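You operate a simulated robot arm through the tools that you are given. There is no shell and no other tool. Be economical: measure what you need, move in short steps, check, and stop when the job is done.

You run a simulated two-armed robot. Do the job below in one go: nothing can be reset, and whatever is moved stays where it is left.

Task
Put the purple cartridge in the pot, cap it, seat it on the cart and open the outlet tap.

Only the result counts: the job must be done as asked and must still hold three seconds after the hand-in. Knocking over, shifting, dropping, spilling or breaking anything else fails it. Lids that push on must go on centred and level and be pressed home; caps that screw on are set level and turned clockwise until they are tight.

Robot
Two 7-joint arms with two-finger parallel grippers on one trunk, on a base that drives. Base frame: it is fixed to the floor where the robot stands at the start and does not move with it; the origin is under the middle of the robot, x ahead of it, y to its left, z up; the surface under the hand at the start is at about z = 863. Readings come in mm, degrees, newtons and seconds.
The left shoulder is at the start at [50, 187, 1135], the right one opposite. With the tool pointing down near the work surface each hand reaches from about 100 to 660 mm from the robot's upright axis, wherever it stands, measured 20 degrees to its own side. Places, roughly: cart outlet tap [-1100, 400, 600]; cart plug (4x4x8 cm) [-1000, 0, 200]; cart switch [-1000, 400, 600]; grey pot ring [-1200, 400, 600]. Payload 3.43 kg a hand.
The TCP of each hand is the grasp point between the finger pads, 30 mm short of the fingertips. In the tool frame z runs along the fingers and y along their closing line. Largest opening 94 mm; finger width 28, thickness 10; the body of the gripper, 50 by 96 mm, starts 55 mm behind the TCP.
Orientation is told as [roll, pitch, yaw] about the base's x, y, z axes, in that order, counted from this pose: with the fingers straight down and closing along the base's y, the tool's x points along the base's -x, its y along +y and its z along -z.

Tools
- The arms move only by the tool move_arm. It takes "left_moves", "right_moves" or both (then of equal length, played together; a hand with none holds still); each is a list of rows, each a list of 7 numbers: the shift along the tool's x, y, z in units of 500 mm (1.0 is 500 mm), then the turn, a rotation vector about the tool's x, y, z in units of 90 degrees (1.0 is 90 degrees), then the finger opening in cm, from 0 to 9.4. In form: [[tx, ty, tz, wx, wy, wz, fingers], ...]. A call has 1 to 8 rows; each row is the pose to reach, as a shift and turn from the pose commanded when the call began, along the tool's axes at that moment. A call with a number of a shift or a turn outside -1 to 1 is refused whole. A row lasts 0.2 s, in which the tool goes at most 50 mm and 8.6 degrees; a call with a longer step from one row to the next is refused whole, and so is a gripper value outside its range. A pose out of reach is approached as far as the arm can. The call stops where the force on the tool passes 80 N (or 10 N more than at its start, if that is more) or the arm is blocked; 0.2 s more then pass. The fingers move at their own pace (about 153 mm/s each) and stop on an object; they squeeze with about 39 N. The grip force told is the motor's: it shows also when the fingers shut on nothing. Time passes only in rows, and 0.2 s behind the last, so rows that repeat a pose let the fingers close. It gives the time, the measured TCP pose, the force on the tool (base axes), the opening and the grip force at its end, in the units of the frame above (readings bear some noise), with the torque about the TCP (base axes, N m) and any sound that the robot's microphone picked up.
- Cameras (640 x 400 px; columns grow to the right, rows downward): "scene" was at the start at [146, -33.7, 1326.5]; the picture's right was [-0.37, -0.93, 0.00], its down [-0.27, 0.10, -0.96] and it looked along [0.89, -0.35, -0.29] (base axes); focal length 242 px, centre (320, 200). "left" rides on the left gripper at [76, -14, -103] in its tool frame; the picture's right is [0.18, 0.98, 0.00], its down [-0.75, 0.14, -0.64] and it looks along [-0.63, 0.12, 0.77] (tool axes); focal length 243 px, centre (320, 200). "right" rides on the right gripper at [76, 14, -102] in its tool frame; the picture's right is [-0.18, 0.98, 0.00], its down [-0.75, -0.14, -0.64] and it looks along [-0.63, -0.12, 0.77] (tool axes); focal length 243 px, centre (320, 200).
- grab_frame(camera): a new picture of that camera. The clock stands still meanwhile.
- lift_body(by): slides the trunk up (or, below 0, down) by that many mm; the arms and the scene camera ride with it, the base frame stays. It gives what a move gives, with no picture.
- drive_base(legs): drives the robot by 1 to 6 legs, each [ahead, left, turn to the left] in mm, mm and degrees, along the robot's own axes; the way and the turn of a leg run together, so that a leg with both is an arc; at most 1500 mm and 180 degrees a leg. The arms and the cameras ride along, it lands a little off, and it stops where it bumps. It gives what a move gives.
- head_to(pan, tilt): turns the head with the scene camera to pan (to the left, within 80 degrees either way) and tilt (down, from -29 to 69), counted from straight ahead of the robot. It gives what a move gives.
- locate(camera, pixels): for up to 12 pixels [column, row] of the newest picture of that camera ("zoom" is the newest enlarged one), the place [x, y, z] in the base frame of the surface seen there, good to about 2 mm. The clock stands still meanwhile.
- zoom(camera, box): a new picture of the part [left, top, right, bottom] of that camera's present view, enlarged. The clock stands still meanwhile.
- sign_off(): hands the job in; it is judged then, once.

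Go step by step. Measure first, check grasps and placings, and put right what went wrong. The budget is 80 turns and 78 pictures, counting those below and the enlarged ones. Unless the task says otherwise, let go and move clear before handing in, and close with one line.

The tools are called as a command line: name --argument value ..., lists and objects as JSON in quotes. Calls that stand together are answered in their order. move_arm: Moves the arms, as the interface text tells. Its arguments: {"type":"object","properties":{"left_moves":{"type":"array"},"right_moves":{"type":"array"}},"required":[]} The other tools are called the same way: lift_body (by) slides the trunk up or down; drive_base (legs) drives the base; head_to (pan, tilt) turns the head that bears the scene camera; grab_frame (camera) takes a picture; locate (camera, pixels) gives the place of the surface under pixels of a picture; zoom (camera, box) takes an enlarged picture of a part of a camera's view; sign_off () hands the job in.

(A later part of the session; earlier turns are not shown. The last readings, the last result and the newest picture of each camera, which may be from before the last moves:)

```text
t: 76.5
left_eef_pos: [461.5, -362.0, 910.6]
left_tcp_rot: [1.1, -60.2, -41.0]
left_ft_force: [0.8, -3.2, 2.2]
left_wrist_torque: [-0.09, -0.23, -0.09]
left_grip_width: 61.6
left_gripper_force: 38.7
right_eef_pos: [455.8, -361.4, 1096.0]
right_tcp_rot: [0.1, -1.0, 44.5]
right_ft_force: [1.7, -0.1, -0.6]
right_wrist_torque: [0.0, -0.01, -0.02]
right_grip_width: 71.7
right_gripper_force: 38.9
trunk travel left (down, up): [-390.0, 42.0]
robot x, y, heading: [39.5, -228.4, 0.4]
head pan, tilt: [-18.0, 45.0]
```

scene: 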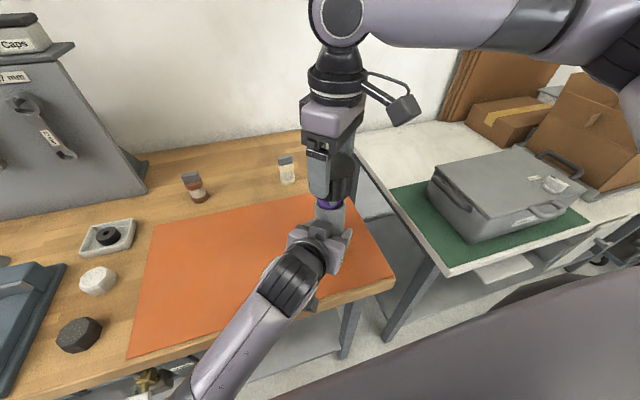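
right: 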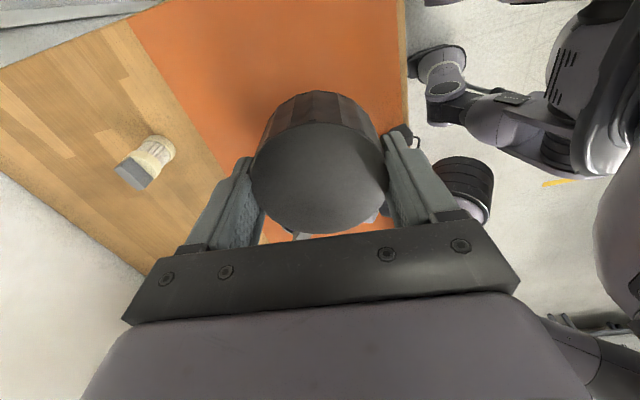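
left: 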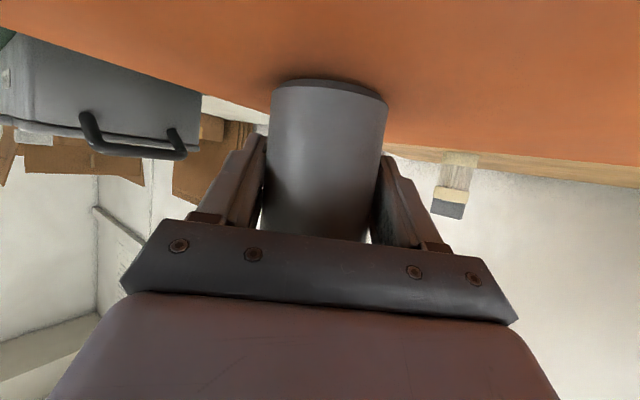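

The cap centre is at (456,−361.7) and the pot at about (463.3,−362.9). Move the pot by (−7,+1) with a tiny lift.

move_arm --left_moves '[[-0.0052, 0, -0.003, 0, 0, 0, 4], [0.0009, -0.0079, -0.0136, 0, 0, 0, 4], [0.0061, -0.0079, -0.0106, 0, 0, 0, 4], [0.0061, -0.0079, -0.0106, 0, 0, 0, 4]]'

zoom --camera "scene" --box '[300, 170, 364, 230]'

```text
t: 77.5
left_eef_pos: [462.9, -353.5, 913.5]
left_tcp_rot: [4.0, -60.6, -43.0]
left_ft_force: [-0.6, -0.4, -3.9]
left_wrist_torque: [0.01, 0.02, 0.0]
left_grip_width: 61.2
left_gripper_force: 39.4
right_eef_pos: [455.7, -361.4, 1097.0]
right_tcp_rot: [0.2, -0.9, 44.4]
right_ft_force: [0.2, 0.1, 0.3]
right_wrist_torque: [0.03, 0.0, -0.05]
right_grip_width: 71.4
right_gripper_force: 39.1
trunk travel left (down, up): [-390.0, 42.0]
robot x, y, heading: [37.2, -227.8, 0.4]
head pan, tilt: [-18.0, 45.0]
```

```text
6.67 times, centred on (332, 200) of scene
```

zoom: 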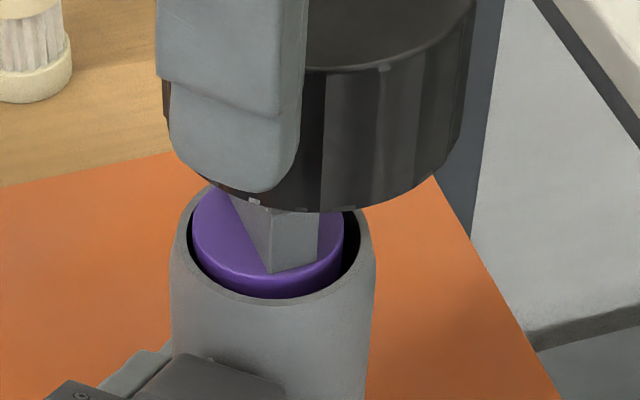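

The left arm can't come nearer to the robot (it twisted instead). Send the pot back to (464,−363) and level, and try to shift the cap +8 mm in x with the right hand.

move_arm --left_moves '[[-0.0044, -0.013, 0.0137, 0.01, 0.0035, -0.0065, 4], [-0.0044, -0.013, 0.0137, 0.02, 0.007, -0.013, 4], [-0.0044, -0.013, 0.0137, 0.02, 0.007, -0.013, 4]]' --right_moves '[[-0.005, -0.0063, 0, 0, 0, 0, 6], [-0.01, -0.0126, 0, 0, 0, 0, 6], [-0.01, -0.0126, 0, 0, 0, 0, 6]]'

```text
t: 78.3
left_eef_pos: [464.1, -353.0, 902.8]
left_tcp_rot: [2.0, -59.5, -41.8]
left_ft_force: [0.8, -2.5, 30.2]
left_wrist_torque: [-0.09, -0.15, 0.13]
left_grip_width: 61.8
left_gripper_force: 39.2
right_eef_pos: [462.1, -363.8, 1098.0]
right_tcp_rot: [0.0, -1.1, 44.5]
right_ft_force: [0.1, -0.7, -0.5]
right_wrist_torque: [-0.02, 0.0, 0.01]
right_grip_width: 71.8
right_gripper_force: 39.0
trunk travel left (down, up): [-390.0, 42.0]
robot x, y, heading: [39.8, -232.5, 0.4]
head pan, tilt: [-18.0, 45.0]
```

The left arm's readings don't follow the command: a link (likely its forearm on the table edge) is touching. I raise the trunk by 40 mm, which lifts both hands and frees the forearm, and look.

lift_body --by 40

grab_frame --camera "scene"

```text
t: 79.1
left_eef_pos: [465.7, -350.4, 935.0]
left_tcp_rot: [1.9, -58.2, -41.6]
left_ft_force: [-0.2, -0.1, -3.5]
left_wrist_torque: [-0.02, -0.01, 0.0]
left_grip_width: 61.1
left_gripper_force: 39.7
right_eef_pos: [464.4, -364.8, 1137.0]
right_tcp_rot: [0.3, -1.1, 44.5]
right_ft_force: [-0.1, -0.1, -0.6]
right_wrist_torque: [-0.03, -0.01, 0.03]
right_grip_width: 71.8
right_gripper_force: 38.7
trunk travel left (down, up): [-430.0, 2.0]
robot x, y, heading: [43.2, -231.2, 0.5]
head pan, tilt: [-18.0, 45.0]
```

```text
29 pictures are left
```

scene: 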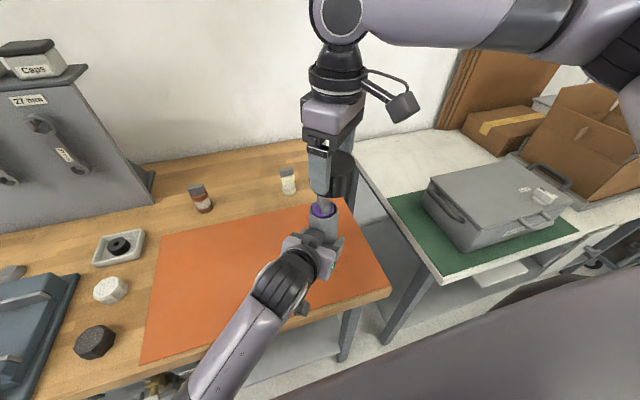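

Check how the left arm's measured pose relates to its command with a small +x, up step.

move_arm --left_moves '[[-0.01, 0.013, 0.013, 0, 0, 0, 4], [-0.01, 0.013, 0.013, 0, 0, 0, 4], [-0.01, 0.013, 0.013, 0, 0, 0, 4]]'

```text
t: 80.1
left_eef_pos: [468.5, -346.3, 920.9]
left_tcp_rot: [1.5, -56.6, -41.3]
left_ft_force: [-0.6, 0.9, -4.0]
left_wrist_torque: [0.02, 0.01, -0.02]
left_grip_width: 61.2
left_gripper_force: 38.8
right_eef_pos: [463.6, -365.7, 1136.1]
right_tcp_rot: [0.1, -1.0, 44.5]
right_ft_force: [0.4, -0.2, -0.6]
right_wrist_torque: [0.0, 0.0, 0.02]
right_grip_width: 71.9
right_gripper_force: 38.8
trunk travel left (down, up): [-430.0, 2.0]
robot x, y, heading: [41.0, -229.7, 0.3]
head pan, tilt: [-18.0, 45.0]
stopped in row 3 (left hand): the arm was blocked; the commanded pose is now the measured one
```

The command is now reset to the measured pose. Move the pot up 19 mm and level toward (470,−356,940).

move_arm --left_moves '[[-0.02, -0.0064, -0.0042, 0.009, -0.019, 0, 4], [-0.04, -0.0127, -0.0085, 0.017, -0.038, 0, 4], [-0.04, -0.0127, -0.0085, 0.017, -0.038, 0, 4]]'

zoom --camera "scene" --box '[276, 130, 372, 270]'

```text
t: 80.9
left_eef_pos: [470.8, -352.3, 932.9]
left_tcp_rot: [1.1, -59.3, -42.1]
left_ft_force: [1.0, 0.1, -2.4]
left_wrist_torque: [0.04, 0.0, 0.0]
left_grip_width: 61.5
left_gripper_force: 39.2
right_eef_pos: [463.8, -365.4, 1137.7]
right_tcp_rot: [0.2, -1.0, 44.6]
right_ft_force: [0.6, -0.4, -0.8]
right_wrist_torque: [0.01, -0.05, -0.03]
right_grip_width: 71.8
right_gripper_force: 39.1
trunk travel left (down, up): [-430.0, 2.0]
robot x, y, heading: [38.5, -229.2, 0.2]
head pan, tilt: [-18.0, 45.0]
```

```text
2.86 times, centred on (324, 200) of scene
```

zoom: 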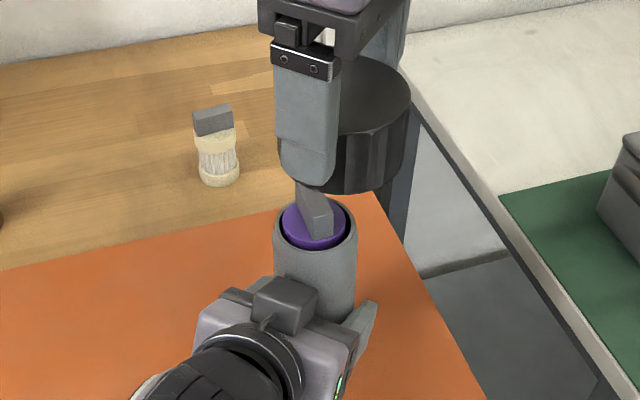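

Try meeting farther out: right hand toward (485,−340) and the pot toward (487,−340,940).

move_arm --left_moves '[[-0.006, 0.02, 0.001, 0, 0, 0, 4], [-0.012, 0.039, 0.002, 0, 0, 0, 4], [-0.012, 0.039, 0.002, 0, 0, 0, 4]]' --right_moves '[[-0.032, 0.003, 0, 0, 0, 0, 6], [-0.065, 0.006, 0, 0, 0, 0, 6], [-0.065, 0.006, 0, 0, 0, 0, 6]]'

```text
t: 81.7
left_eef_pos: [485.0, -346.2, 945.1]
left_tcp_rot: [-0.4, -60.2, -41.1]
left_ft_force: [0.2, 0.1, -3.5]
left_wrist_torque: [-0.02, 0.04, -0.02]
left_grip_width: 61.5
left_gripper_force: 39.1
right_eef_pos: [469.5, -367.4, 1135.4]
right_tcp_rot: [0.3, -1.2, 44.5]
right_ft_force: [0.2, 0.3, -0.1]
right_wrist_torque: [0.02, 0.0, 0.02]
right_grip_width: 71.8
right_gripper_force: 38.7
right hand out of reach, approached as far as the arm can: row 1, 2, 3
trunk travel left (down, up): [-430.0, 2.0]
robot x, y, heading: [40.9, -231.2, 0.4]
head pan, tilt: [-18.0, 45.0]
```

Left tracks well here; its trouble was folding too close. Meet instead at about (473,−392), which the right hand has reached before.

move_arm --left_moves '[[-0.007, -0.028, 0.012, 0, 0, 0, 4], [-0.014, -0.057, 0.025, 0, 0, 0, 4], [-0.021, -0.085, 0.037, 0, 0, 0, 4], [-0.021, -0.085, 0.037, 0, 0, 0, 4]]' --right_moves '[[0.015, -0.02, 0, 0, 0, 0, 6], [0.029, -0.04, 0, 0, 0, 0, 6], [0.029, -0.04, 0, 0, 0, 0, 6], [0.029, -0.04, 0, 0, 0, 0, 6]]'

zoom --camera "scene" --box '[296, 120, 392, 260]'

```text
t: 82.9
left_eef_pos: [496.8, -338.8, 907.1]
left_tcp_rot: [10.9, -56.1, -48.4]
left_ft_force: [0.3, 0.5, -3.5]
left_wrist_torque: [0.0, 0.06, 0.02]
left_grip_width: 61.2
left_gripper_force: 39.3
right_eef_pos: [473.7, -393.4, 1135.4]
right_tcp_rot: [0.2, -1.0, 44.5]
right_ft_force: [0.7, 0.8, -0.8]
right_wrist_torque: [0.0, 0.02, 0.04]
right_grip_width: 71.7
right_gripper_force: 38.7
trunk travel left (down, up): [-430.0, 2.0]
robot x, y, heading: [40.5, -231.9, 0.5]
head pan, tilt: [-18.0, 45.0]
stopped in row 4 (left hand): the arm was blocked; the commanded pose is now the measured one
```

```text
2.86 times, centred on (344, 190) of scene
```

zoom: 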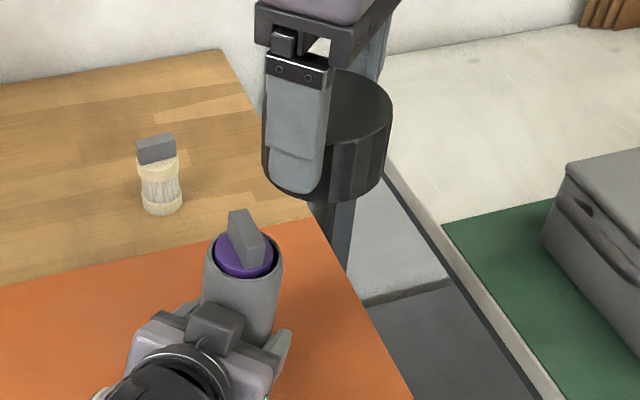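

The left arm blocks when crossing with this heading. I'll swing its hand further (yaw −71°), so that its wrist stays off the body, level it, raise 30 mm, and then cross to (477,−381).

move_arm --left_moves '[[-0.017, 0.002, -0.011, 0.067, -0.011, 0.026, 4], [-0.034, 0.004, -0.022, 0.134, -0.023, 0.052, 4], [-0.05, 0.006, -0.033, 0.2, -0.034, 0.077, 4], [-0.05, 0.006, -0.033, 0.267, -0.046, 0.103, 4], [-0.05, 0.006, -0.033, 0.334, -0.057, 0.129, 4], [-0.06, -0.039, -0.027, 0.334, -0.057, 0.129, 4], [-0.07, -0.084, -0.02, 0.334, -0.057, 0.129, 4], [-0.07, -0.084, -0.02, 0.334, -0.057, 0.129, 4]]'

zoom --camera "scene" --box '[276, 110, 392, 270]'

```text
t: 84.7
left_eef_pos: [475.9, -383.0, 939.1]
left_tcp_rot: [0.0, -60.4, -71.1]
left_ft_force: [-0.2, -0.3, -3.4]
left_wrist_torque: [0.0, 0.04, -0.02]
left_grip_width: 61.7
left_gripper_force: 39.3
right_eef_pos: [473.1, -393.5, 1135.7]
right_tcp_rot: [0.2, -1.1, 44.5]
right_ft_force: [0.0, -0.3, -0.1]
right_wrist_torque: [0.01, -0.02, -0.02]
right_grip_width: 71.7
right_gripper_force: 39.0
trunk travel left (down, up): [-430.0, 2.0]
robot x, y, heading: [40.1, -230.5, 0.7]
head pan, tilt: [-18.0, 45.0]
```

```text
2.50 times, centred on (334, 190) of scene
```

zoom: 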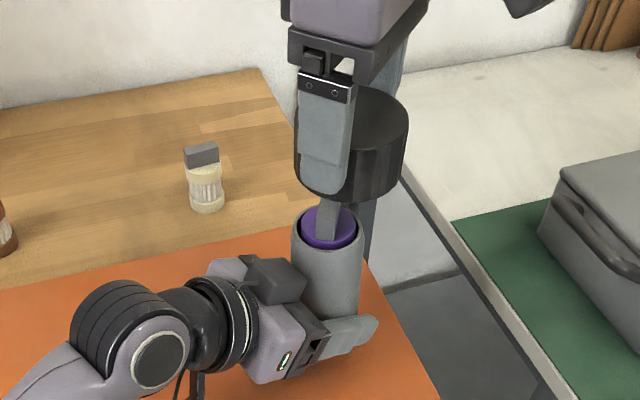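

Tracks perfectly. Measure rim, tilt and cap.

locate --camera "zoom" --pixels '[[295, 230], [305, 244], [329, 251], [352, 243], [361, 228], [331, 290], [338, 315], [345, 195], [375, 185], [398, 165], [355, 205], [333, 200]]'

```text
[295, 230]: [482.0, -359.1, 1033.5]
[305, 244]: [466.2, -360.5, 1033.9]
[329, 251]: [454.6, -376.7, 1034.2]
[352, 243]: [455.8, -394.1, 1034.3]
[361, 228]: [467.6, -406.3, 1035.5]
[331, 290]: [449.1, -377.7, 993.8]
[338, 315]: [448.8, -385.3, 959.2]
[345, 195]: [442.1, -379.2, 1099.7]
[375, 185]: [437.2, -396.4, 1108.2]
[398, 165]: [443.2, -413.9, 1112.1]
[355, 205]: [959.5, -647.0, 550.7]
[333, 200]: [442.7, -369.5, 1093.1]
```

Pot centre (478.7,−383.5), level; cap centre (473.2,−393.6). Shift the pot by (−5.5,−10.1), lower the trunk 35 mm so that it nears the mat, and check.

move_arm --left_moves '[[-0.004, -0.009, 0.007, 0, 0, 0, 4], [-0.0078, -0.017, 0.0134, 0, 0, 0, 4], [-0.0078, -0.017, 0.0134, 0, 0, 0, 4]]'

lift_body --by -36

move_arm --right_moves '[[0, 0, 0.03, 0, 0, 0, 6], [0, 0, 0.05, 0, 0, 0, 6]]'

zoom --camera "scene" --box '[296, 150, 376, 260]'

locate --camera "scene" --pixels '[[320, 200]]'

```text
t: 85.5
left_eef_pos: [469.6, -392.7, 939.2]
left_tcp_rot: [0.0, -60.5, -70.9]
left_ft_force: [0.6, 0.3, -3.0]
left_wrist_torque: [0.02, 0.01, 0.0]
left_grip_width: 61.8
left_gripper_force: 38.8
right_eef_pos: [472.7, -393.5, 1135.4]
right_tcp_rot: [0.2, -0.9, 44.5]
right_ft_force: [0.5, -0.2, -0.9]
right_wrist_torque: [-0.01, 0.04, -0.03]
right_grip_width: 72.0
right_gripper_force: 38.6
trunk travel left (down, up): [-430.0, 2.0]
robot x, y, heading: [38.8, -229.1, 0.6]
head pan, tilt: [-18.0, 45.0]
```

```text
t: 86.3
left_eef_pos: [470.4, -393.9, 903.8]
left_tcp_rot: [0.2, -60.5, -71.2]
left_ft_force: [0.7, -0.6, -0.5]
left_wrist_torque: [0.08, -0.05, 0.0]
left_grip_width: 61.6
left_gripper_force: 39.1
right_eef_pos: [473.5, -393.7, 1100.3]
right_tcp_rot: [0.1, -1.0, 44.4]
right_ft_force: [-0.4, 0.2, -0.7]
right_wrist_torque: [-0.02, 0.0, 0.02]
right_grip_width: 71.7
right_gripper_force: 39.2
trunk travel left (down, up): [-394.0, 38.0]
robot x, y, heading: [35.8, -227.1, 0.5]
head pan, tilt: [-18.0, 45.0]
```

```text
t: 86.9
left_eef_pos: [469.4, -393.5, 903.0]
left_tcp_rot: [0.0, -60.5, -71.2]
left_ft_force: [1.4, -0.3, 1.3]
left_wrist_torque: [0.05, -0.14, -0.07]
left_grip_width: 61.4
left_gripper_force: 39.1
right_eef_pos: [473.2, -392.7, 1073.9]
right_tcp_rot: [0.2, -1.0, 44.5]
right_ft_force: [0.2, -0.3, -1.2]
right_wrist_torque: [-0.01, -0.01, -0.01]
right_grip_width: 71.6
right_gripper_force: 38.8
trunk travel left (down, up): [-394.0, 38.0]
robot x, y, heading: [38.9, -230.9, 0.4]
head pan, tilt: [-18.0, 45.0]
```

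```text
3.64 times, centred on (336, 205) of scene
```

zoom: 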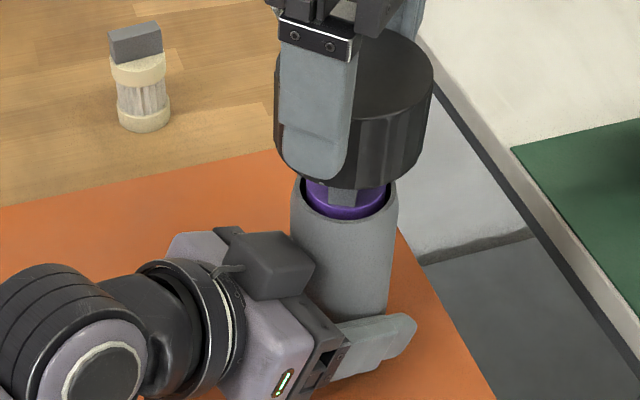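

```text
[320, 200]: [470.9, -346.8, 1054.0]
```

locate --camera "zoom" --pixels '[[293, 195], [300, 210], [318, 219], [345, 223], [372, 218], [389, 206], [396, 190], [365, 184], [395, 172], [415, 150], [428, 110], [278, 120]]'

```text
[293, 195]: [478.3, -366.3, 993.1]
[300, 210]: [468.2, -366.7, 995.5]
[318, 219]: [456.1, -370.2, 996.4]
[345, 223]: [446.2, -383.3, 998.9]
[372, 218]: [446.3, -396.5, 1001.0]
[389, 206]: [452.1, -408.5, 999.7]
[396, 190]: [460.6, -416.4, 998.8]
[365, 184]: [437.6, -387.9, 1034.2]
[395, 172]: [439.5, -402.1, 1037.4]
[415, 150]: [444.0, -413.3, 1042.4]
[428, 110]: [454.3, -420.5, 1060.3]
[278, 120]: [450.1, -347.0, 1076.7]
```

Correct the cap by (−2.2,+0.6) and lower until it touches.

move_arm --right_moves '[[0.0023, 0.0039, 0.0, 0, 0, 0, 6], [0.0023, 0.0039, 0.03, 0, 0, 0, 6], [0.0023, 0.0039, 0.05, 0, 0, 0, 6], [0.0023, 0.0039, 0.06, 0, 0, 0, 6], [0.0023, 0.0039, 0.068, 0, 0, 0, 6], [0.0023, 0.0039, 0.074, 0, 0, 0, 6]]'

```text
t: 88.3
left_eef_pos: [470.2, -392.8, 903.7]
left_tcp_rot: [0.2, -60.5, -71.1]
left_ft_force: [2.0, -0.6, 3.0]
left_wrist_torque: [0.13, -0.15, -0.08]
left_grip_width: 61.3
left_gripper_force: 39.0
right_eef_pos: [470.7, -392.2, 1038.3]
right_tcp_rot: [0.2, -1.0, 44.5]
right_ft_force: [-0.3, 0.4, 0.5]
right_wrist_torque: [0.03, 0.0, -0.02]
right_grip_width: 71.7
right_gripper_force: 39.2
trunk travel left (down, up): [-394.0, 38.0]
robot x, y, heading: [40.8, -229.3, 0.5]
head pan, tilt: [-18.0, 45.0]
```

No contact yet (cap edge just at the rim). Continue down in 4 mm rows till contact.

move_arm --right_moves '[[0, 0, 0.008, 0, 0, 0, 6], [0, 0, 0.016, 0, 0, 0, 6], [0, 0, 0.022, 0, 0, 0, 6], [0, 0, 0.028, 0, 0, 0, 6], [0, 0, 0.033, 0, 0, 0, 6], [0, 0, 0.038, 0, 0, 0, 6], [0, 0, 0.043, 0, 0, 0, 6], [0, 0, 0.048, 0, 0, 0, 6]]'

zoom --camera "scene" --box '[286, 150, 386, 260]'

```text
t: 90.1
left_eef_pos: [469.2, -392.1, 903.8]
left_tcp_rot: [0.5, -60.5, -71.3]
left_ft_force: [15.0, 2.8, -1.6]
left_wrist_torque: [-0.29, 0.14, -0.29]
left_grip_width: 61.5
left_gripper_force: 39.7
right_eef_pos: [472.5, -390.1, 1017.7]
right_tcp_rot: [-0.2, -1.5, 44.6]
right_ft_force: [-6.6, -11.4, 41.0]
right_wrist_torque: [-0.53, -0.32, 0.0]
right_grip_width: 72.0
right_gripper_force: 39.6
trunk travel left (down, up): [-394.0, 38.0]
robot x, y, heading: [39.8, -233.6, 0.4]
head pan, tilt: [-18.0, 45.0]
```

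```text
3.64 times, centred on (336, 205) of scene
```

zoom: 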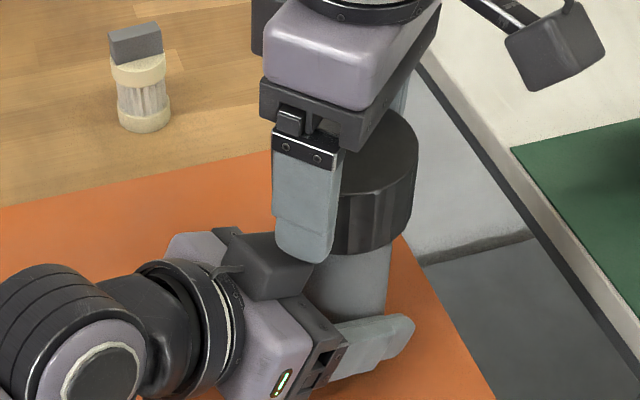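

Contact with 41 N; the cap slid up a little in the fingers. Now turn clockwise 67° about the vertical with this light press, watching the torque and measuring the cap top.

locate --camera "zoom" --pixels '[[385, 130], [400, 145], [410, 170], [400, 125], [345, 252], [400, 230]]'

move_arm --right_moves '[[0, 0, 0, 0.0016, 0, 0.093, 6], [0, 0, 0, 0.0032, 0, 0.186, 6], [0, 0, 0, 0.0048, 0, 0.279, 6], [0, 0, 0, 0.0064, 0, 0.372, 6], [0, 0, 0, 0.008, 0, 0.465, 6], [0, 0, 0, 0.0096, 0, 0.558, 6], [0, 0, 0, 0.0112, 0, 0.651, 6], [0, 0, 0, 0.0128, 0, 0.744, 6]]'

zoom --camera "scene" --box '[286, 150, 386, 260]'

```text
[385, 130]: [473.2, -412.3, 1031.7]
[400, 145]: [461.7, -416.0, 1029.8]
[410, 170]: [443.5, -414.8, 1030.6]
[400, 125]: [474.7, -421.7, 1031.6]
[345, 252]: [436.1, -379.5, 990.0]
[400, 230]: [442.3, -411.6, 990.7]
```

```text
t: 91.9
left_eef_pos: [468.0, -392.5, 902.7]
left_tcp_rot: [0.2, -60.4, -71.1]
left_ft_force: [2.3, 16.6, 0.9]
left_wrist_torque: [-0.27, 0.19, -0.06]
left_grip_width: 61.8
left_gripper_force: 38.3
right_eef_pos: [471.1, -392.7, 1015.8]
right_tcp_rot: [-0.2, -1.0, -22.6]
right_ft_force: [-1.2, -19.4, 24.7]
right_wrist_torque: [-1.26, -0.35, 0.05]
right_grip_width: 72.2
right_gripper_force: 39.6
trunk travel left (down, up): [-394.0, 38.0]
robot x, y, heading: [39.2, -229.3, 0.4]
head pan, tilt: [-18.0, 45.0]
```

```text
3.64 times, centred on (336, 205) of scene
```

zoom: 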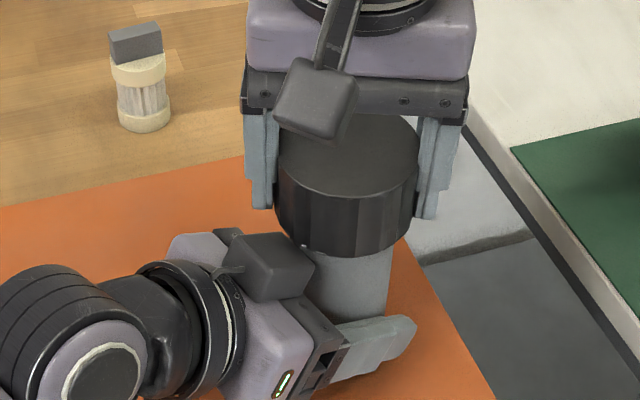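

The cap turns freely and the hand sank 2 mm, so threads are taking. Continue clockwise another 67° with a slight follow-down.

move_arm --right_moves '[[0, 0, 0.0, 0.0016, 0, 0.093, 6], [0, 0, 0.001, 0.0032, 0, 0.186, 6], [0, 0, 0.001, 0.0048, 0, 0.279, 6], [0, 0, 0.002, 0.0064, 0, 0.372, 6], [0, 0, 0.002, 0.008, 0, 0.465, 6], [0, 0, 0.003, 0.0096, 0, 0.558, 6], [0, 0, 0.003, 0.0112, 0, 0.651, 6], [0, 0, 0.004, 0.0128, 0, 0.744, 6]]'

zoom --camera "scene" --box '[286, 150, 386, 260]'

locate --camera "zoom" --pixels '[[320, 170], [350, 185], [385, 165], [370, 130], [320, 245], [360, 255], [400, 235], [345, 165]]'

```text
t: 93.7
left_eef_pos: [468.1, -393.9, 904.8]
left_tcp_rot: [0.1, -60.4, -71.2]
left_ft_force: [-2.1, 19.2, -4.4]
left_wrist_torque: [-1.38, 0.01, 0.17]
left_grip_width: 61.5
left_gripper_force: 39.2
right_eef_pos: [470.3, -392.0, 1014.1]
right_tcp_rot: [-0.1, -1.2, -89.5]
right_ft_force: [-3.7, -21.4, 25.6]
right_wrist_torque: [-0.47, 0.44, -0.02]
right_grip_width: 72.0
right_gripper_force: 39.0
trunk travel left (down, up): [-394.0, 38.0]
robot x, y, heading: [41.5, -230.1, 0.5]
head pan, tilt: [-18.0, 45.0]
```

```text
3.64 times, centred on (336, 205) of scene
```

zoom: 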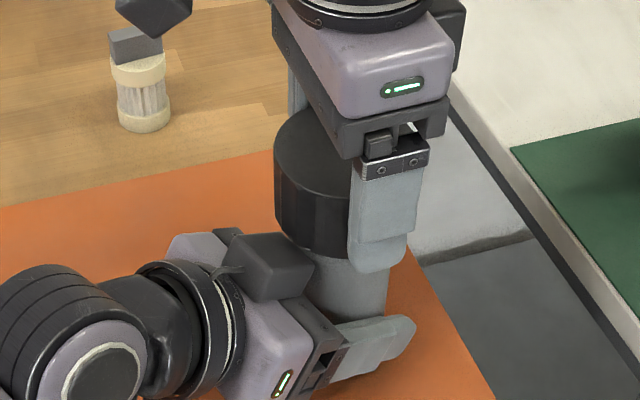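

```text
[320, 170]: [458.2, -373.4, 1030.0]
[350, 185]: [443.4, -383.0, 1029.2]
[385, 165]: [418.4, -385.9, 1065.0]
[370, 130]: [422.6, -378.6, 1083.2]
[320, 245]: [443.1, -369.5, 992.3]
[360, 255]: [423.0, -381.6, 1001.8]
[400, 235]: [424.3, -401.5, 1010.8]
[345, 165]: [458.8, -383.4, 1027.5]
```

Cap top ≈ 1029.5 and still turning without resistance, so it needs more turns. One full regrip cycle: open, turn back 167°, close and turn clockwise 167° with follow-down.

move_arm --right_moves '[[0, 0, 0, 0, 0, 0, 8], [0, 0, 0, 0, 0, 0, 8], [0, 0, -0.01, 0, 0, 0, 8]]'

move_arm --right_moves '[[0, 0, 0, -0.0016, 0, -0.093, 8], [0, 0, 0, -0.0032, 0, -0.186, 8], [0, 0, 0, -0.0048, 0, -0.279, 8], [0, 0, 0, -0.0064, 0, -0.372, 8], [0, 0, 0, -0.008, 0, -0.465, 8], [0, 0, 0, -0.0096, 0, -0.558, 8], [0, 0, 0, -0.0112, 0, -0.651, 8], [0, 0, 0, -0.0128, 0, -0.744, 8]]'

move_arm --right_moves '[[0, 0, 0, -0.0016, 0, -0.093, 8], [0, 0, 0, -0.0032, 0, -0.186, 8], [0, 0, 0, -0.0048, 0, -0.279, 8], [0, 0, 0, -0.0064, 0, -0.372, 8], [0, 0, 0, -0.008, 0, -0.465, 8], [0, 0, 0, -0.0096, 0, -0.558, 8], [0, 0, 0, -0.0112, 0, -0.651, 8], [0, 0, 0, -0.0128, 0, -0.744, 8]]'

move_arm --right_moves '[[0, 0, 0, -0.0016, 0, -0.093, 8], [0, 0, 0, -0.0032, 0, -0.186, 8], [0, 0, 0, -0.0048, 0, -0.279, 8], [0, 0, 0, -0.0064, 0, -0.372, 8], [0, 0, 0, -0.0064, 0, -0.372, 6], [0, 0, 0, -0.0064, 0, -0.372, 6], [0, 0, 0, -0.0064, 0, -0.372, 6], [0, 0, 0.003, -0.0064, 0, -0.372, 6]]'

move_arm --right_moves '[[0, 0, 0, 0.0016, 0, 0.093, 6], [0, 0, 0.001, 0.0032, 0, 0.186, 6], [0, 0, 0.001, 0.0048, 0, 0.279, 6], [0, 0, 0.002, 0.0064, 0, 0.372, 6], [0, 0, 0.002, 0.008, 0, 0.465, 6], [0, 0, 0.002, 0.0096, 0, 0.558, 6], [0, 0, 0.003, 0.0112, 0, 0.651, 6], [0, 0, 0.003, 0.0128, 0, 0.744, 6]]'

move_arm --right_moves '[[0, 0, 0, 0.0016, 0, 0.093, 6], [0, 0, 0, 0.0032, 0, 0.186, 6], [0, 0, 0.001, 0.0048, 0, 0.279, 6], [0, 0, 0.001, 0.0064, 0, 0.372, 6], [0, 0, 0.001, 0.008, 0, 0.465, 6], [0, 0, 0.002, 0.0096, 0, 0.558, 6], [0, 0, 0.002, 0.0112, 0, 0.651, 6], [0, 0, 0.002, 0.0128, 0, 0.744, 6]]'

move_arm --right_moves '[[0, 0, 0, 0.0016, 0, 0.093, 6], [0, 0, 0, 0.0032, 0, 0.186, 6], [0, 0, 0, 0.0048, 0, 0.279, 6], [0, 0, 0, 0.0064, 0, 0.372, 6]]'

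zoom --camera "scene" --box '[286, 150, 386, 260]'

locate --camera "zoom" --pixels '[[320, 170], [340, 180], [300, 150], [330, 150], [310, 240], [340, 165]]'

```text
t: 94.5
left_eef_pos: [468.2, -394.8, 903.3]
left_tcp_rot: [0.1, -60.4, -71.3]
left_ft_force: [-1.5, -1.7, -0.4]
left_wrist_torque: [0.0, 0.05, 0.01]
left_grip_width: 61.2
left_gripper_force: 39.3
right_eef_pos: [471.9, -392.1, 1015.0]
right_tcp_rot: [-0.2, -0.7, -89.4]
right_ft_force: [-0.8, 0.8, -0.5]
right_wrist_torque: [0.0, -0.01, 0.03]
right_grip_width: 80.1
right_gripper_force: 0.1
trunk travel left (down, up): [-394.0, 38.0]
robot x, y, heading: [42.2, -228.3, 0.5]
head pan, tilt: [-18.0, 45.0]
```

```text
t: 96.3
left_eef_pos: [469.9, -392.8, 903.9]
left_tcp_rot: [0.1, -60.5, -71.2]
left_ft_force: [-1.5, -4.5, 3.5]
left_wrist_torque: [0.02, -0.01, 0.05]
left_grip_width: 61.5
left_gripper_force: 38.8
right_eef_pos: [473.3, -391.5, 1018.1]
right_tcp_rot: [0.1, -0.9, -22.3]
right_ft_force: [0.1, -0.2, -0.8]
right_wrist_torque: [-0.05, 0.03, 0.03]
right_grip_width: 80.0
right_gripper_force: 0.0
trunk travel left (down, up): [-394.0, 38.0]
robot x, y, heading: [38.2, -229.9, 0.5]
head pan, tilt: [-18.0, 45.0]
```

```text
t: 98.1
left_eef_pos: [469.2, -393.4, 904.1]
left_tcp_rot: [0.2, -60.5, -71.3]
left_ft_force: [-2.5, -3.3, 5.7]
left_wrist_torque: [0.1, -0.04, 0.07]
left_grip_width: 61.5
left_gripper_force: 38.6
right_eef_pos: [471.1, -391.3, 1015.4]
right_tcp_rot: [0.0, -1.1, 44.7]
right_ft_force: [0.7, 0.2, 0.0]
right_wrist_torque: [0.03, -0.02, -0.01]
right_grip_width: 80.1
right_gripper_force: 0.0
trunk travel left (down, up): [-394.0, 38.0]
robot x, y, heading: [39.3, -229.5, 0.7]
head pan, tilt: [-18.0, 45.0]
```

```text
t: 99.9
left_eef_pos: [469.7, -393.5, 902.9]
left_tcp_rot: [0.4, -60.5, -71.3]
left_ft_force: [2.8, -3.0, 4.4]
left_wrist_torque: [-0.1, -0.02, 0.01]
left_grip_width: 61.3
left_gripper_force: 39.1
right_eef_pos: [470.6, -391.7, 1016.1]
right_tcp_rot: [0.0, -1.2, 78.1]
right_ft_force: [-2.5, -3.4, 8.7]
right_wrist_torque: [-0.06, 0.25, -0.02]
right_grip_width: 72.7
right_gripper_force: 39.2
trunk travel left (down, up): [-394.0, 38.0]
robot x, y, heading: [40.8, -228.7, 0.5]
head pan, tilt: [-18.0, 45.0]
```

```text
t: 101.7
left_eef_pos: [469.9, -392.0, 904.2]
left_tcp_rot: [0.3, -60.4, -71.3]
left_ft_force: [5.7, 5.6, 1.6]
left_wrist_torque: [-0.5, 0.38, -0.18]
left_grip_width: 61.3
left_gripper_force: 38.7
right_eef_pos: [472.4, -392.3, 1015.6]
right_tcp_rot: [0.2, -1.0, 10.9]
right_ft_force: [-1.1, -11.6, 21.9]
right_wrist_torque: [-0.58, -0.73, 0.03]
right_grip_width: 72.6
right_gripper_force: 39.4
trunk travel left (down, up): [-394.0, 38.0]
robot x, y, heading: [40.6, -228.9, 0.2]
head pan, tilt: [-18.0, 45.0]
```

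```text
t: 103.5
left_eef_pos: [471.5, -393.5, 903.6]
left_tcp_rot: [0.2, -60.3, -71.1]
left_ft_force: [4.7, 15.0, -0.8]
left_wrist_torque: [-1.08, 0.34, -1.46]
left_grip_width: 61.7
left_gripper_force: 38.9
right_eef_pos: [471.9, -391.1, 1013.1]
right_tcp_rot: [-0.2, -0.8, -55.8]
right_ft_force: [-4.8, -13.2, -1.4]
right_wrist_torque: [-0.34, 0.13, 1.53]
right_grip_width: 72.1
right_gripper_force: 39.6
trunk travel left (down, up): [-394.0, 38.0]
robot x, y, heading: [41.1, -230.5, 0.3]
head pan, tilt: [-18.0, 45.0]
```

```text
t: 104.5
left_eef_pos: [470.2, -392.8, 903.5]
left_tcp_rot: [0.0, -60.3, -71.1]
left_ft_force: [9.6, 8.3, -1.1]
left_wrist_torque: [-0.28, 0.61, -0.99]
left_grip_width: 61.9
left_gripper_force: 38.8
right_eef_pos: [471.2, -391.7, 1013.6]
right_tcp_rot: [-0.3, -0.8, -89.3]
right_ft_force: [-9.6, -7.6, -1.6]
right_wrist_torque: [-0.58, 0.46, 0.97]
right_grip_width: 72.0
right_gripper_force: 39.1
trunk travel left (down, up): [-394.0, 38.0]
robot x, y, heading: [37.6, -228.5, 0.5]
head pan, tilt: [-18.0, 45.0]
```

```text
3.64 times, centred on (336, 205) of scene
```

zoom: 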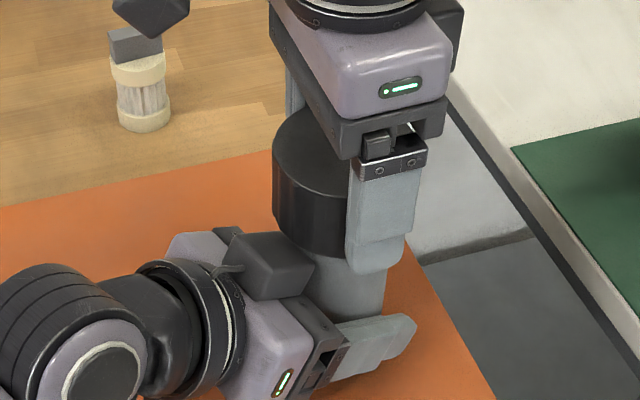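

```text
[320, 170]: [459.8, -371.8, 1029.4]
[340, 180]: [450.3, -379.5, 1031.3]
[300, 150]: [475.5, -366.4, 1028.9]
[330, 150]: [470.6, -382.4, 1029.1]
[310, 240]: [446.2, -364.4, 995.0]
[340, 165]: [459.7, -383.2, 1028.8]
```

Torque rose to 1.5 N m and then slipped: the cap is tight and level (top 1029 all round). Now release and withdraw the left hand, lift the pot by its cap with the right, back off, turn round, and look at the cart.

move_arm --left_moves '[[0, 0, 0, 0, 0, 0, 9], [0, 0, 0, 0, 0, 0, 9], [0, 0, -0.09, 0, 0, 0, 9], [0, 0, -0.18, 0, 0, 0, 9], [0, 0, -0.26, 0, 0, 0, 9], [-0.08, 0, -0.3, 0, 0, 0, 9], [-0.16, 0, -0.34, 0, 0, 0, 9]]'

lift_body --by 38

drive_base --legs '[[-350, 0, 0], [0, 0, 179.5], [0, -466, 0]]'

head_to --pan 0 --tilt 38

grab_frame --camera "scene"

grab_frame --camera "right"

```text
t: 106.1
left_eef_pos: [435.5, -290.8, 1057.2]
left_tcp_rot: [-0.2, -60.2, -71.0]
left_ft_force: [-0.1, -0.2, 0.4]
left_wrist_torque: [0.03, 0.01, -0.05]
left_grip_width: 89.9
left_gripper_force: 0.0
right_eef_pos: [472.0, -390.2, 1012.5]
right_tcp_rot: [-0.1, -0.9, -89.3]
right_ft_force: [0.1, -0.3, -4.1]
right_wrist_torque: [0.01, 0.03, 0.02]
right_grip_width: 72.1
right_gripper_force: 39.2
trunk travel left (down, up): [-394.0, 38.0]
robot x, y, heading: [40.1, -232.5, 0.4]
head pan, tilt: [-18.0, 45.0]
```

```text
t: 106.9
left_eef_pos: [436.8, -290.4, 1095.2]
left_tcp_rot: [0.0, -60.4, -71.0]
left_ft_force: [-0.3, 0.6, -0.3]
left_wrist_torque: [0.01, -0.02, -0.02]
left_grip_width: 90.2
left_gripper_force: 0.0
right_eef_pos: [473.6, -391.5, 1051.2]
right_tcp_rot: [-0.1, -1.0, -89.5]
right_ft_force: [0.2, -0.2, -4.1]
right_wrist_torque: [-0.02, 0.01, 0.01]
right_grip_width: 71.9
right_gripper_force: 38.5
trunk travel left (down, up): [-432.0, 0.0]
robot x, y, heading: [41.6, -228.0, 0.3]
head pan, tilt: [-18.0, 45.0]
```

```text
t: 120.6
left_eef_pos: [-670.9, 319.3, 1095.0]
left_tcp_rot: [-0.1, -60.4, 105.1]
left_ft_force: [0.6, 0.6, -0.3]
left_wrist_torque: [0.02, 0.0, -0.02]
left_grip_width: 90.1
left_gripper_force: 0.0
right_eef_pos: [-699.8, 421.2, 1051.0]
right_tcp_rot: [-0.1, -0.8, 86.7]
right_ft_force: [1.3, -0.2, -4.4]
right_wrist_torque: [-0.03, -0.01, 0.02]
right_grip_width: 72.0
right_gripper_force: 39.1
trunk travel left (down, up): [-432.0, 0.0]
robot x, y, heading: [-279.6, 231.4, 176.6]
head pan, tilt: [-18.0, 45.0]
```

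```text
t: 121.4
left_eef_pos: [-671.4, 319.6, 1094.3]
left_tcp_rot: [0.1, -60.5, 105.0]
left_ft_force: [-0.4, 0.6, -0.6]
left_wrist_torque: [-0.01, 0.05, -0.03]
left_grip_width: 90.2
left_gripper_force: 0.1
right_eef_pos: [-698.4, 421.3, 1050.0]
right_tcp_rot: [-0.1, -0.9, 86.7]
right_ft_force: [0.4, 0.1, -4.5]
right_wrist_torque: [-0.03, 0.03, -0.04]
right_grip_width: 71.8
right_gripper_force: 39.2
trunk travel left (down, up): [-432.0, 0.0]
robot x, y, heading: [-279.4, 234.5, 176.6]
head pan, tilt: [0.0, 38.0]
```

```text
20 pictures are left
```

scene: 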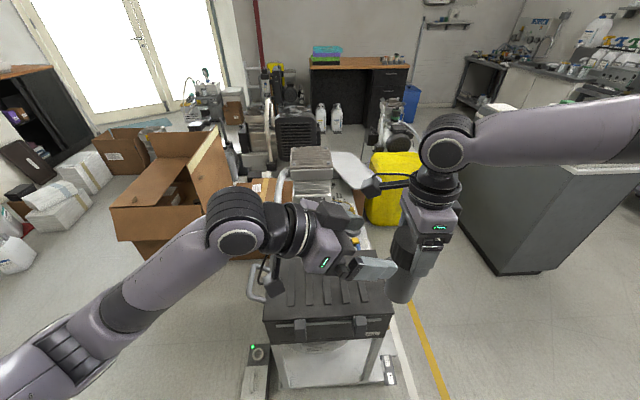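

```text
19 pictures are left
```

right: 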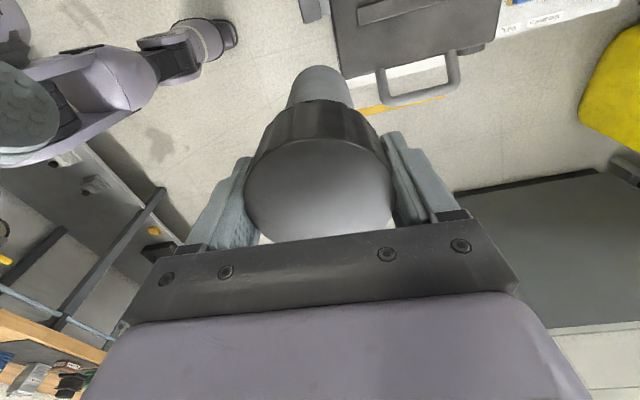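

The cart is ahead, partly hidden by the left hand. I locate some of its parts in this picture, then take the left hand aside and take enlarged pictures.

locate --camera "scene" --pixels '[[300, 325], [330, 290], [375, 325], [315, 160], [350, 170], [355, 242], [258, 352], [388, 370], [375, 265], [290, 360]]'

move_arm --left_moves '[[0, 0, -0.09, 0, 0, 0, 9], [0, 0, -0.18, 0, 0, 0, 9], [0, 0, -0.27, 0, 0, 0, 9], [0, 0, -0.36, 0, 0, 0, 9], [0, 0, -0.45, 0, 0, 0, 9]]'

grab_frame --camera "scene"

zoom --camera "scene" --box '[230, 140, 430, 265]'

zoom --camera "scene" --box '[230, 240, 430, 400]'

```text
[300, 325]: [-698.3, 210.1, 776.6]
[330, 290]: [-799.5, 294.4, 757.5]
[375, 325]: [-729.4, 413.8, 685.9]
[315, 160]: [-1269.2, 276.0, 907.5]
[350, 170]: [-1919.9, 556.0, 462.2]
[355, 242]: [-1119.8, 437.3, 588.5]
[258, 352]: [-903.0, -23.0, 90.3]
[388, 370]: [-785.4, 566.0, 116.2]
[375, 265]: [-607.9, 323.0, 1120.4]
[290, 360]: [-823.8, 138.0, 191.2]
```

```text
t: 122.6
left_eef_pos: [-619.1, 129.9, 1206.3]
left_tcp_rot: [0.2, -60.5, 104.9]
left_ft_force: [0.6, -0.4, -0.6]
left_wrist_torque: [0.02, 0.0, -0.02]
left_grip_width: 90.0
left_gripper_force: 0.1
right_eef_pos: [-698.8, 420.7, 1052.0]
right_tcp_rot: [-0.1, -0.9, 86.6]
right_ft_force: [0.1, -0.8, -3.7]
right_wrist_torque: [-0.02, -0.05, 0.0]
right_grip_width: 72.1
right_gripper_force: 39.0
trunk travel left (down, up): [-432.0, 0.0]
robot x, y, heading: [-282.9, 233.4, 176.4]
head pan, tilt: [0.0, 38.0]
```

```text
18 pictures are left
```

scene: 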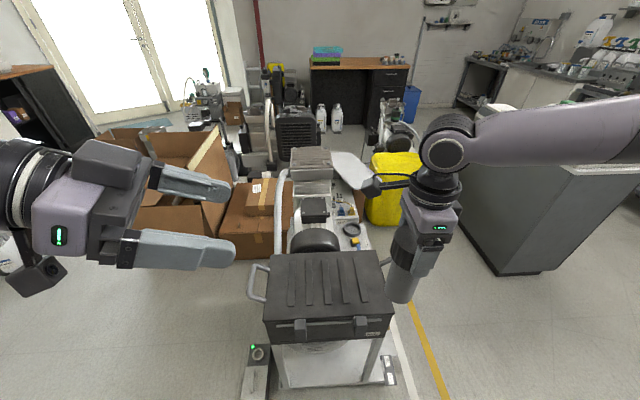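

```text
3.20 times, centred on (330, 202) of scene
```

zoom: 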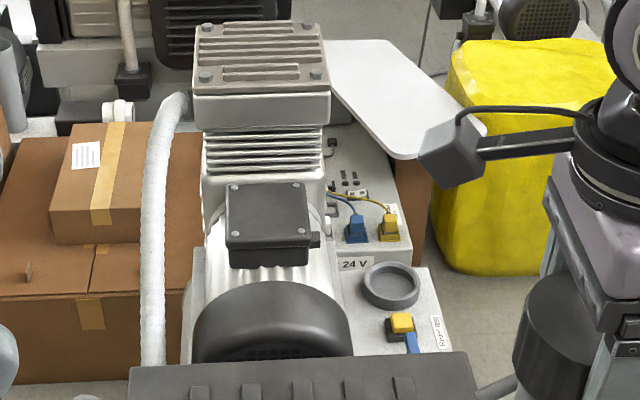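

```text
2.50 times, centred on (330, 320) of scene
```

zoom: 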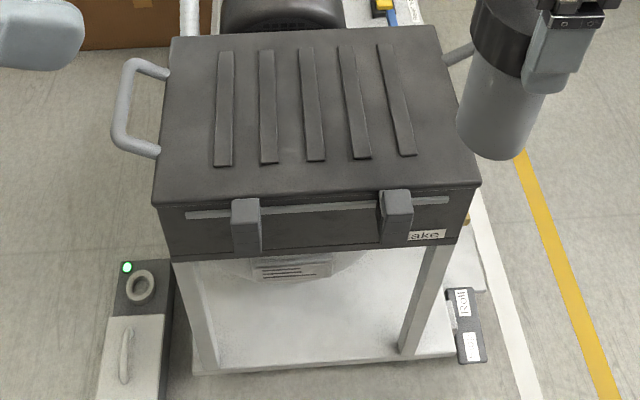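

The pot ring is at scene pixel (352,230) and the outlet tap (yellow handle) is at (356,241), on the cart's right side, so I approach from that side: square up, sidestep right, go ahead, turn left 90°, and look.

drive_base --legs '[[0, 0, 3.5], [0, -730, 0], [750, 0, 0], [0, 0, 90]]'

head_to --pan -16 --tilt 55

grab_frame --camera "scene"

zoom --camera "scene" --box '[220, 120, 420, 280]'

```text
t: 133.2
left_eef_pos: [-1337.4, 838.6, 1206.9]
left_tcp_rot: [0.1, -60.5, 108.9]
left_ft_force: [0.3, 0.2, -0.4]
left_wrist_torque: [0.03, 0.02, 0.01]
left_grip_width: 90.0
left_gripper_force: 0.2
right_eef_pos: [-1437.8, 1125.5, 1050.1]
right_tcp_rot: [-0.2, -0.9, 90.8]
right_ft_force: [0.1, 0.1, -3.8]
right_wrist_torque: [-0.01, 0.01, 0.03]
right_grip_width: 72.1
right_gripper_force: 39.7
trunk travel left (down, up): [-432.0, 0.0]
robot x, y, heading: [-1005.8, 959.7, -179.7]
head pan, tilt: [0.0, 38.0]
stopped in leg 3: the robot was blocked; the commanded pose is now the measured one
```

```text
t: 134.0
left_eef_pos: [-1336.7, 840.6, 1206.0]
left_tcp_rot: [0.1, -60.4, 108.9]
left_ft_force: [-0.8, -0.2, -0.6]
left_wrist_torque: [-0.02, 0.01, 0.0]
left_grip_width: 90.0
left_gripper_force: 0.0
right_eef_pos: [-1436.3, 1124.3, 1050.3]
right_tcp_rot: [-0.2, -0.9, 90.8]
right_ft_force: [-0.1, 0.0, -4.4]
right_wrist_torque: [-0.03, 0.05, 0.01]
right_grip_width: 71.9
right_gripper_force: 38.7
trunk travel left (down, up): [-432.0, 0.0]
robot x, y, heading: [-1007.3, 964.5, -179.6]
head pan, tilt: [-16.0, 55.0]
```

```text
15 pictures are left
```

scene: 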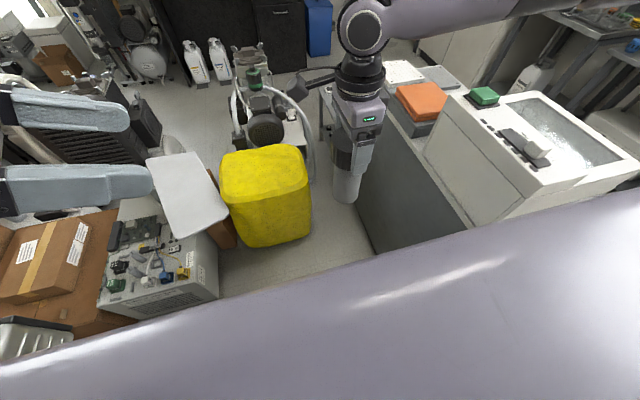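

```text
2.50 times, centred on (320, 200) of scene
5 turns are left
```

zoom: 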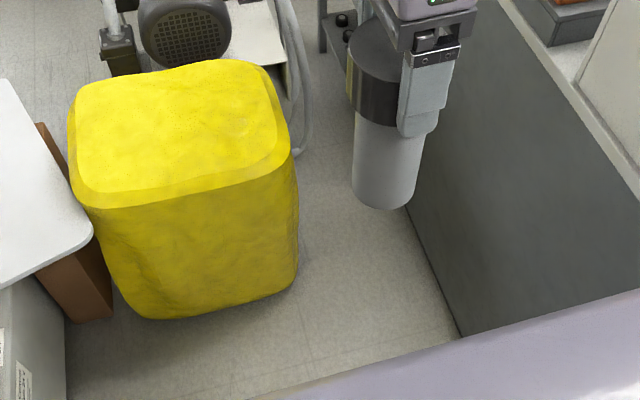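

Blocked at x≈−1006, near enough. Back off slightly, turn left 90°, go a little ahead, and look at the ring and tap with an enlarged view.

drive_base --legs '[[-25, 0, 0], [0, 0, 89.7], [55, 0, 0]]'

head_to --pan -28 --tilt 62

grab_frame --camera "scene"

grab_frame --camera "right"

zoom --camera "scene" --box '[240, 120, 400, 280]'

locate --camera "scene" --pixels '[[320, 200], [300, 200], [340, 200], [320, 180], [320, 220], [280, 200], [360, 200], [320, 160], [320, 240], [280, 160], [360, 160], [280, 240]]'

```text
t: 135.3
left_eef_pos: [-1310.3, 834.0, 1206.8]
left_tcp_rot: [0.2, -60.4, 109.9]
left_ft_force: [-0.7, 0.0, -0.2]
left_wrist_torque: [0.0, -0.02, 0.0]
left_grip_width: 89.9
left_gripper_force: 0.0
right_eef_pos: [-1416.4, 1118.4, 1048.1]
right_tcp_rot: [-0.2, -1.0, 91.8]
right_ft_force: [-0.1, 0.4, -4.6]
right_wrist_torque: [-0.03, 0.0, 0.0]
right_grip_width: 72.0
right_gripper_force: 39.4
trunk travel left (down, up): [-432.0, 0.0]
robot x, y, heading: [-984.5, 960.3, -178.5]
head pan, tilt: [-16.0, 55.0]
stopped in leg 2: the robot was blocked; the commanded pose is now the measured one
```

```text
t: 136.0
left_eef_pos: [-1310.5, 834.3, 1207.9]
left_tcp_rot: [0.1, -60.4, 110.0]
left_ft_force: [-0.4, -0.1, -0.1]
left_wrist_torque: [-0.02, 0.01, -0.03]
left_grip_width: 89.8
left_gripper_force: 0.0
right_eef_pos: [-1414.9, 1119.0, 1049.8]
right_tcp_rot: [-0.2, -0.9, 91.9]
right_ft_force: [-0.6, -0.3, -4.0]
right_wrist_torque: [-0.01, -0.01, 0.03]
right_grip_width: 72.0
right_gripper_force: 39.5
trunk travel left (down, up): [-432.0, 0.0]
robot x, y, heading: [-980.0, 965.9, -178.3]
head pan, tilt: [-28.0, 62.0]
```

```text
13 pictures are left
```

scene: 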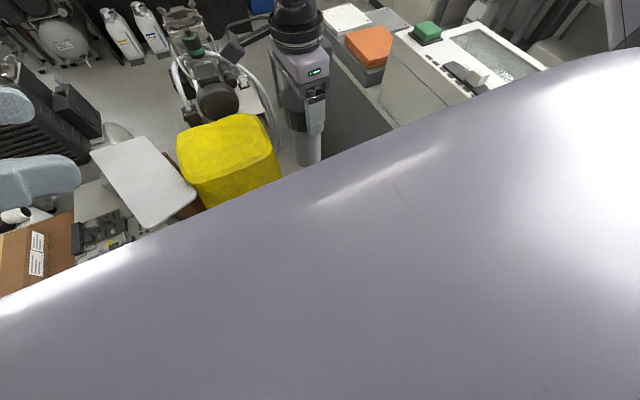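

```text
12 pictures are left
```

right: 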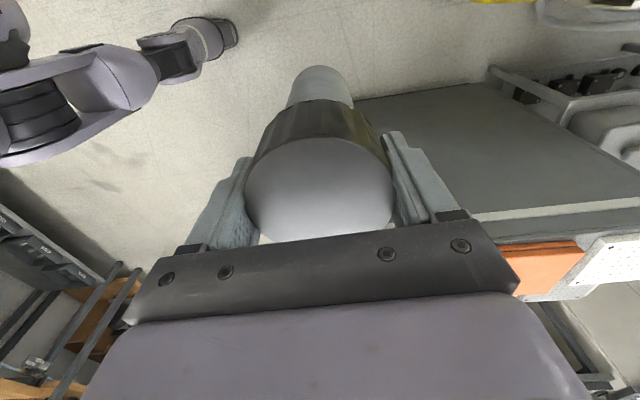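

```text
2.50 times, centred on (320, 200) of scene
```

zoom: 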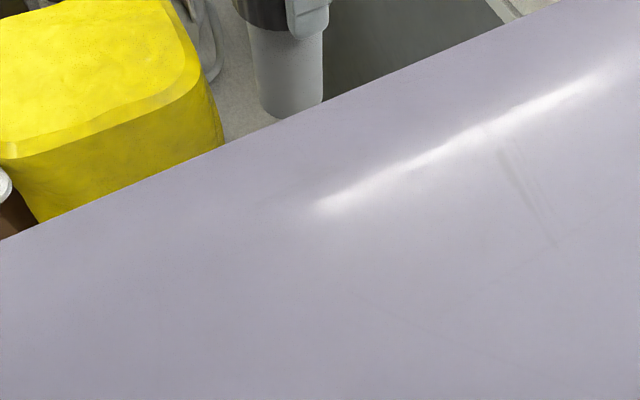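

```text
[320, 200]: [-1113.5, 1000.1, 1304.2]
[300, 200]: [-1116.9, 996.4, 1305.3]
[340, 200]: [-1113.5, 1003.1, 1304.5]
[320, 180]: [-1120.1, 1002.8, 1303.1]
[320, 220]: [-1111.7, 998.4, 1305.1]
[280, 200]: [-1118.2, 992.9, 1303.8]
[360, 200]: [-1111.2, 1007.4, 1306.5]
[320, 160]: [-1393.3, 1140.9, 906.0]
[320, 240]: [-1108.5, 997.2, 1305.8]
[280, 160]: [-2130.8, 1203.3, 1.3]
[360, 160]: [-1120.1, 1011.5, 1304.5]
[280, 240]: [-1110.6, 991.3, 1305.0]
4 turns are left
```

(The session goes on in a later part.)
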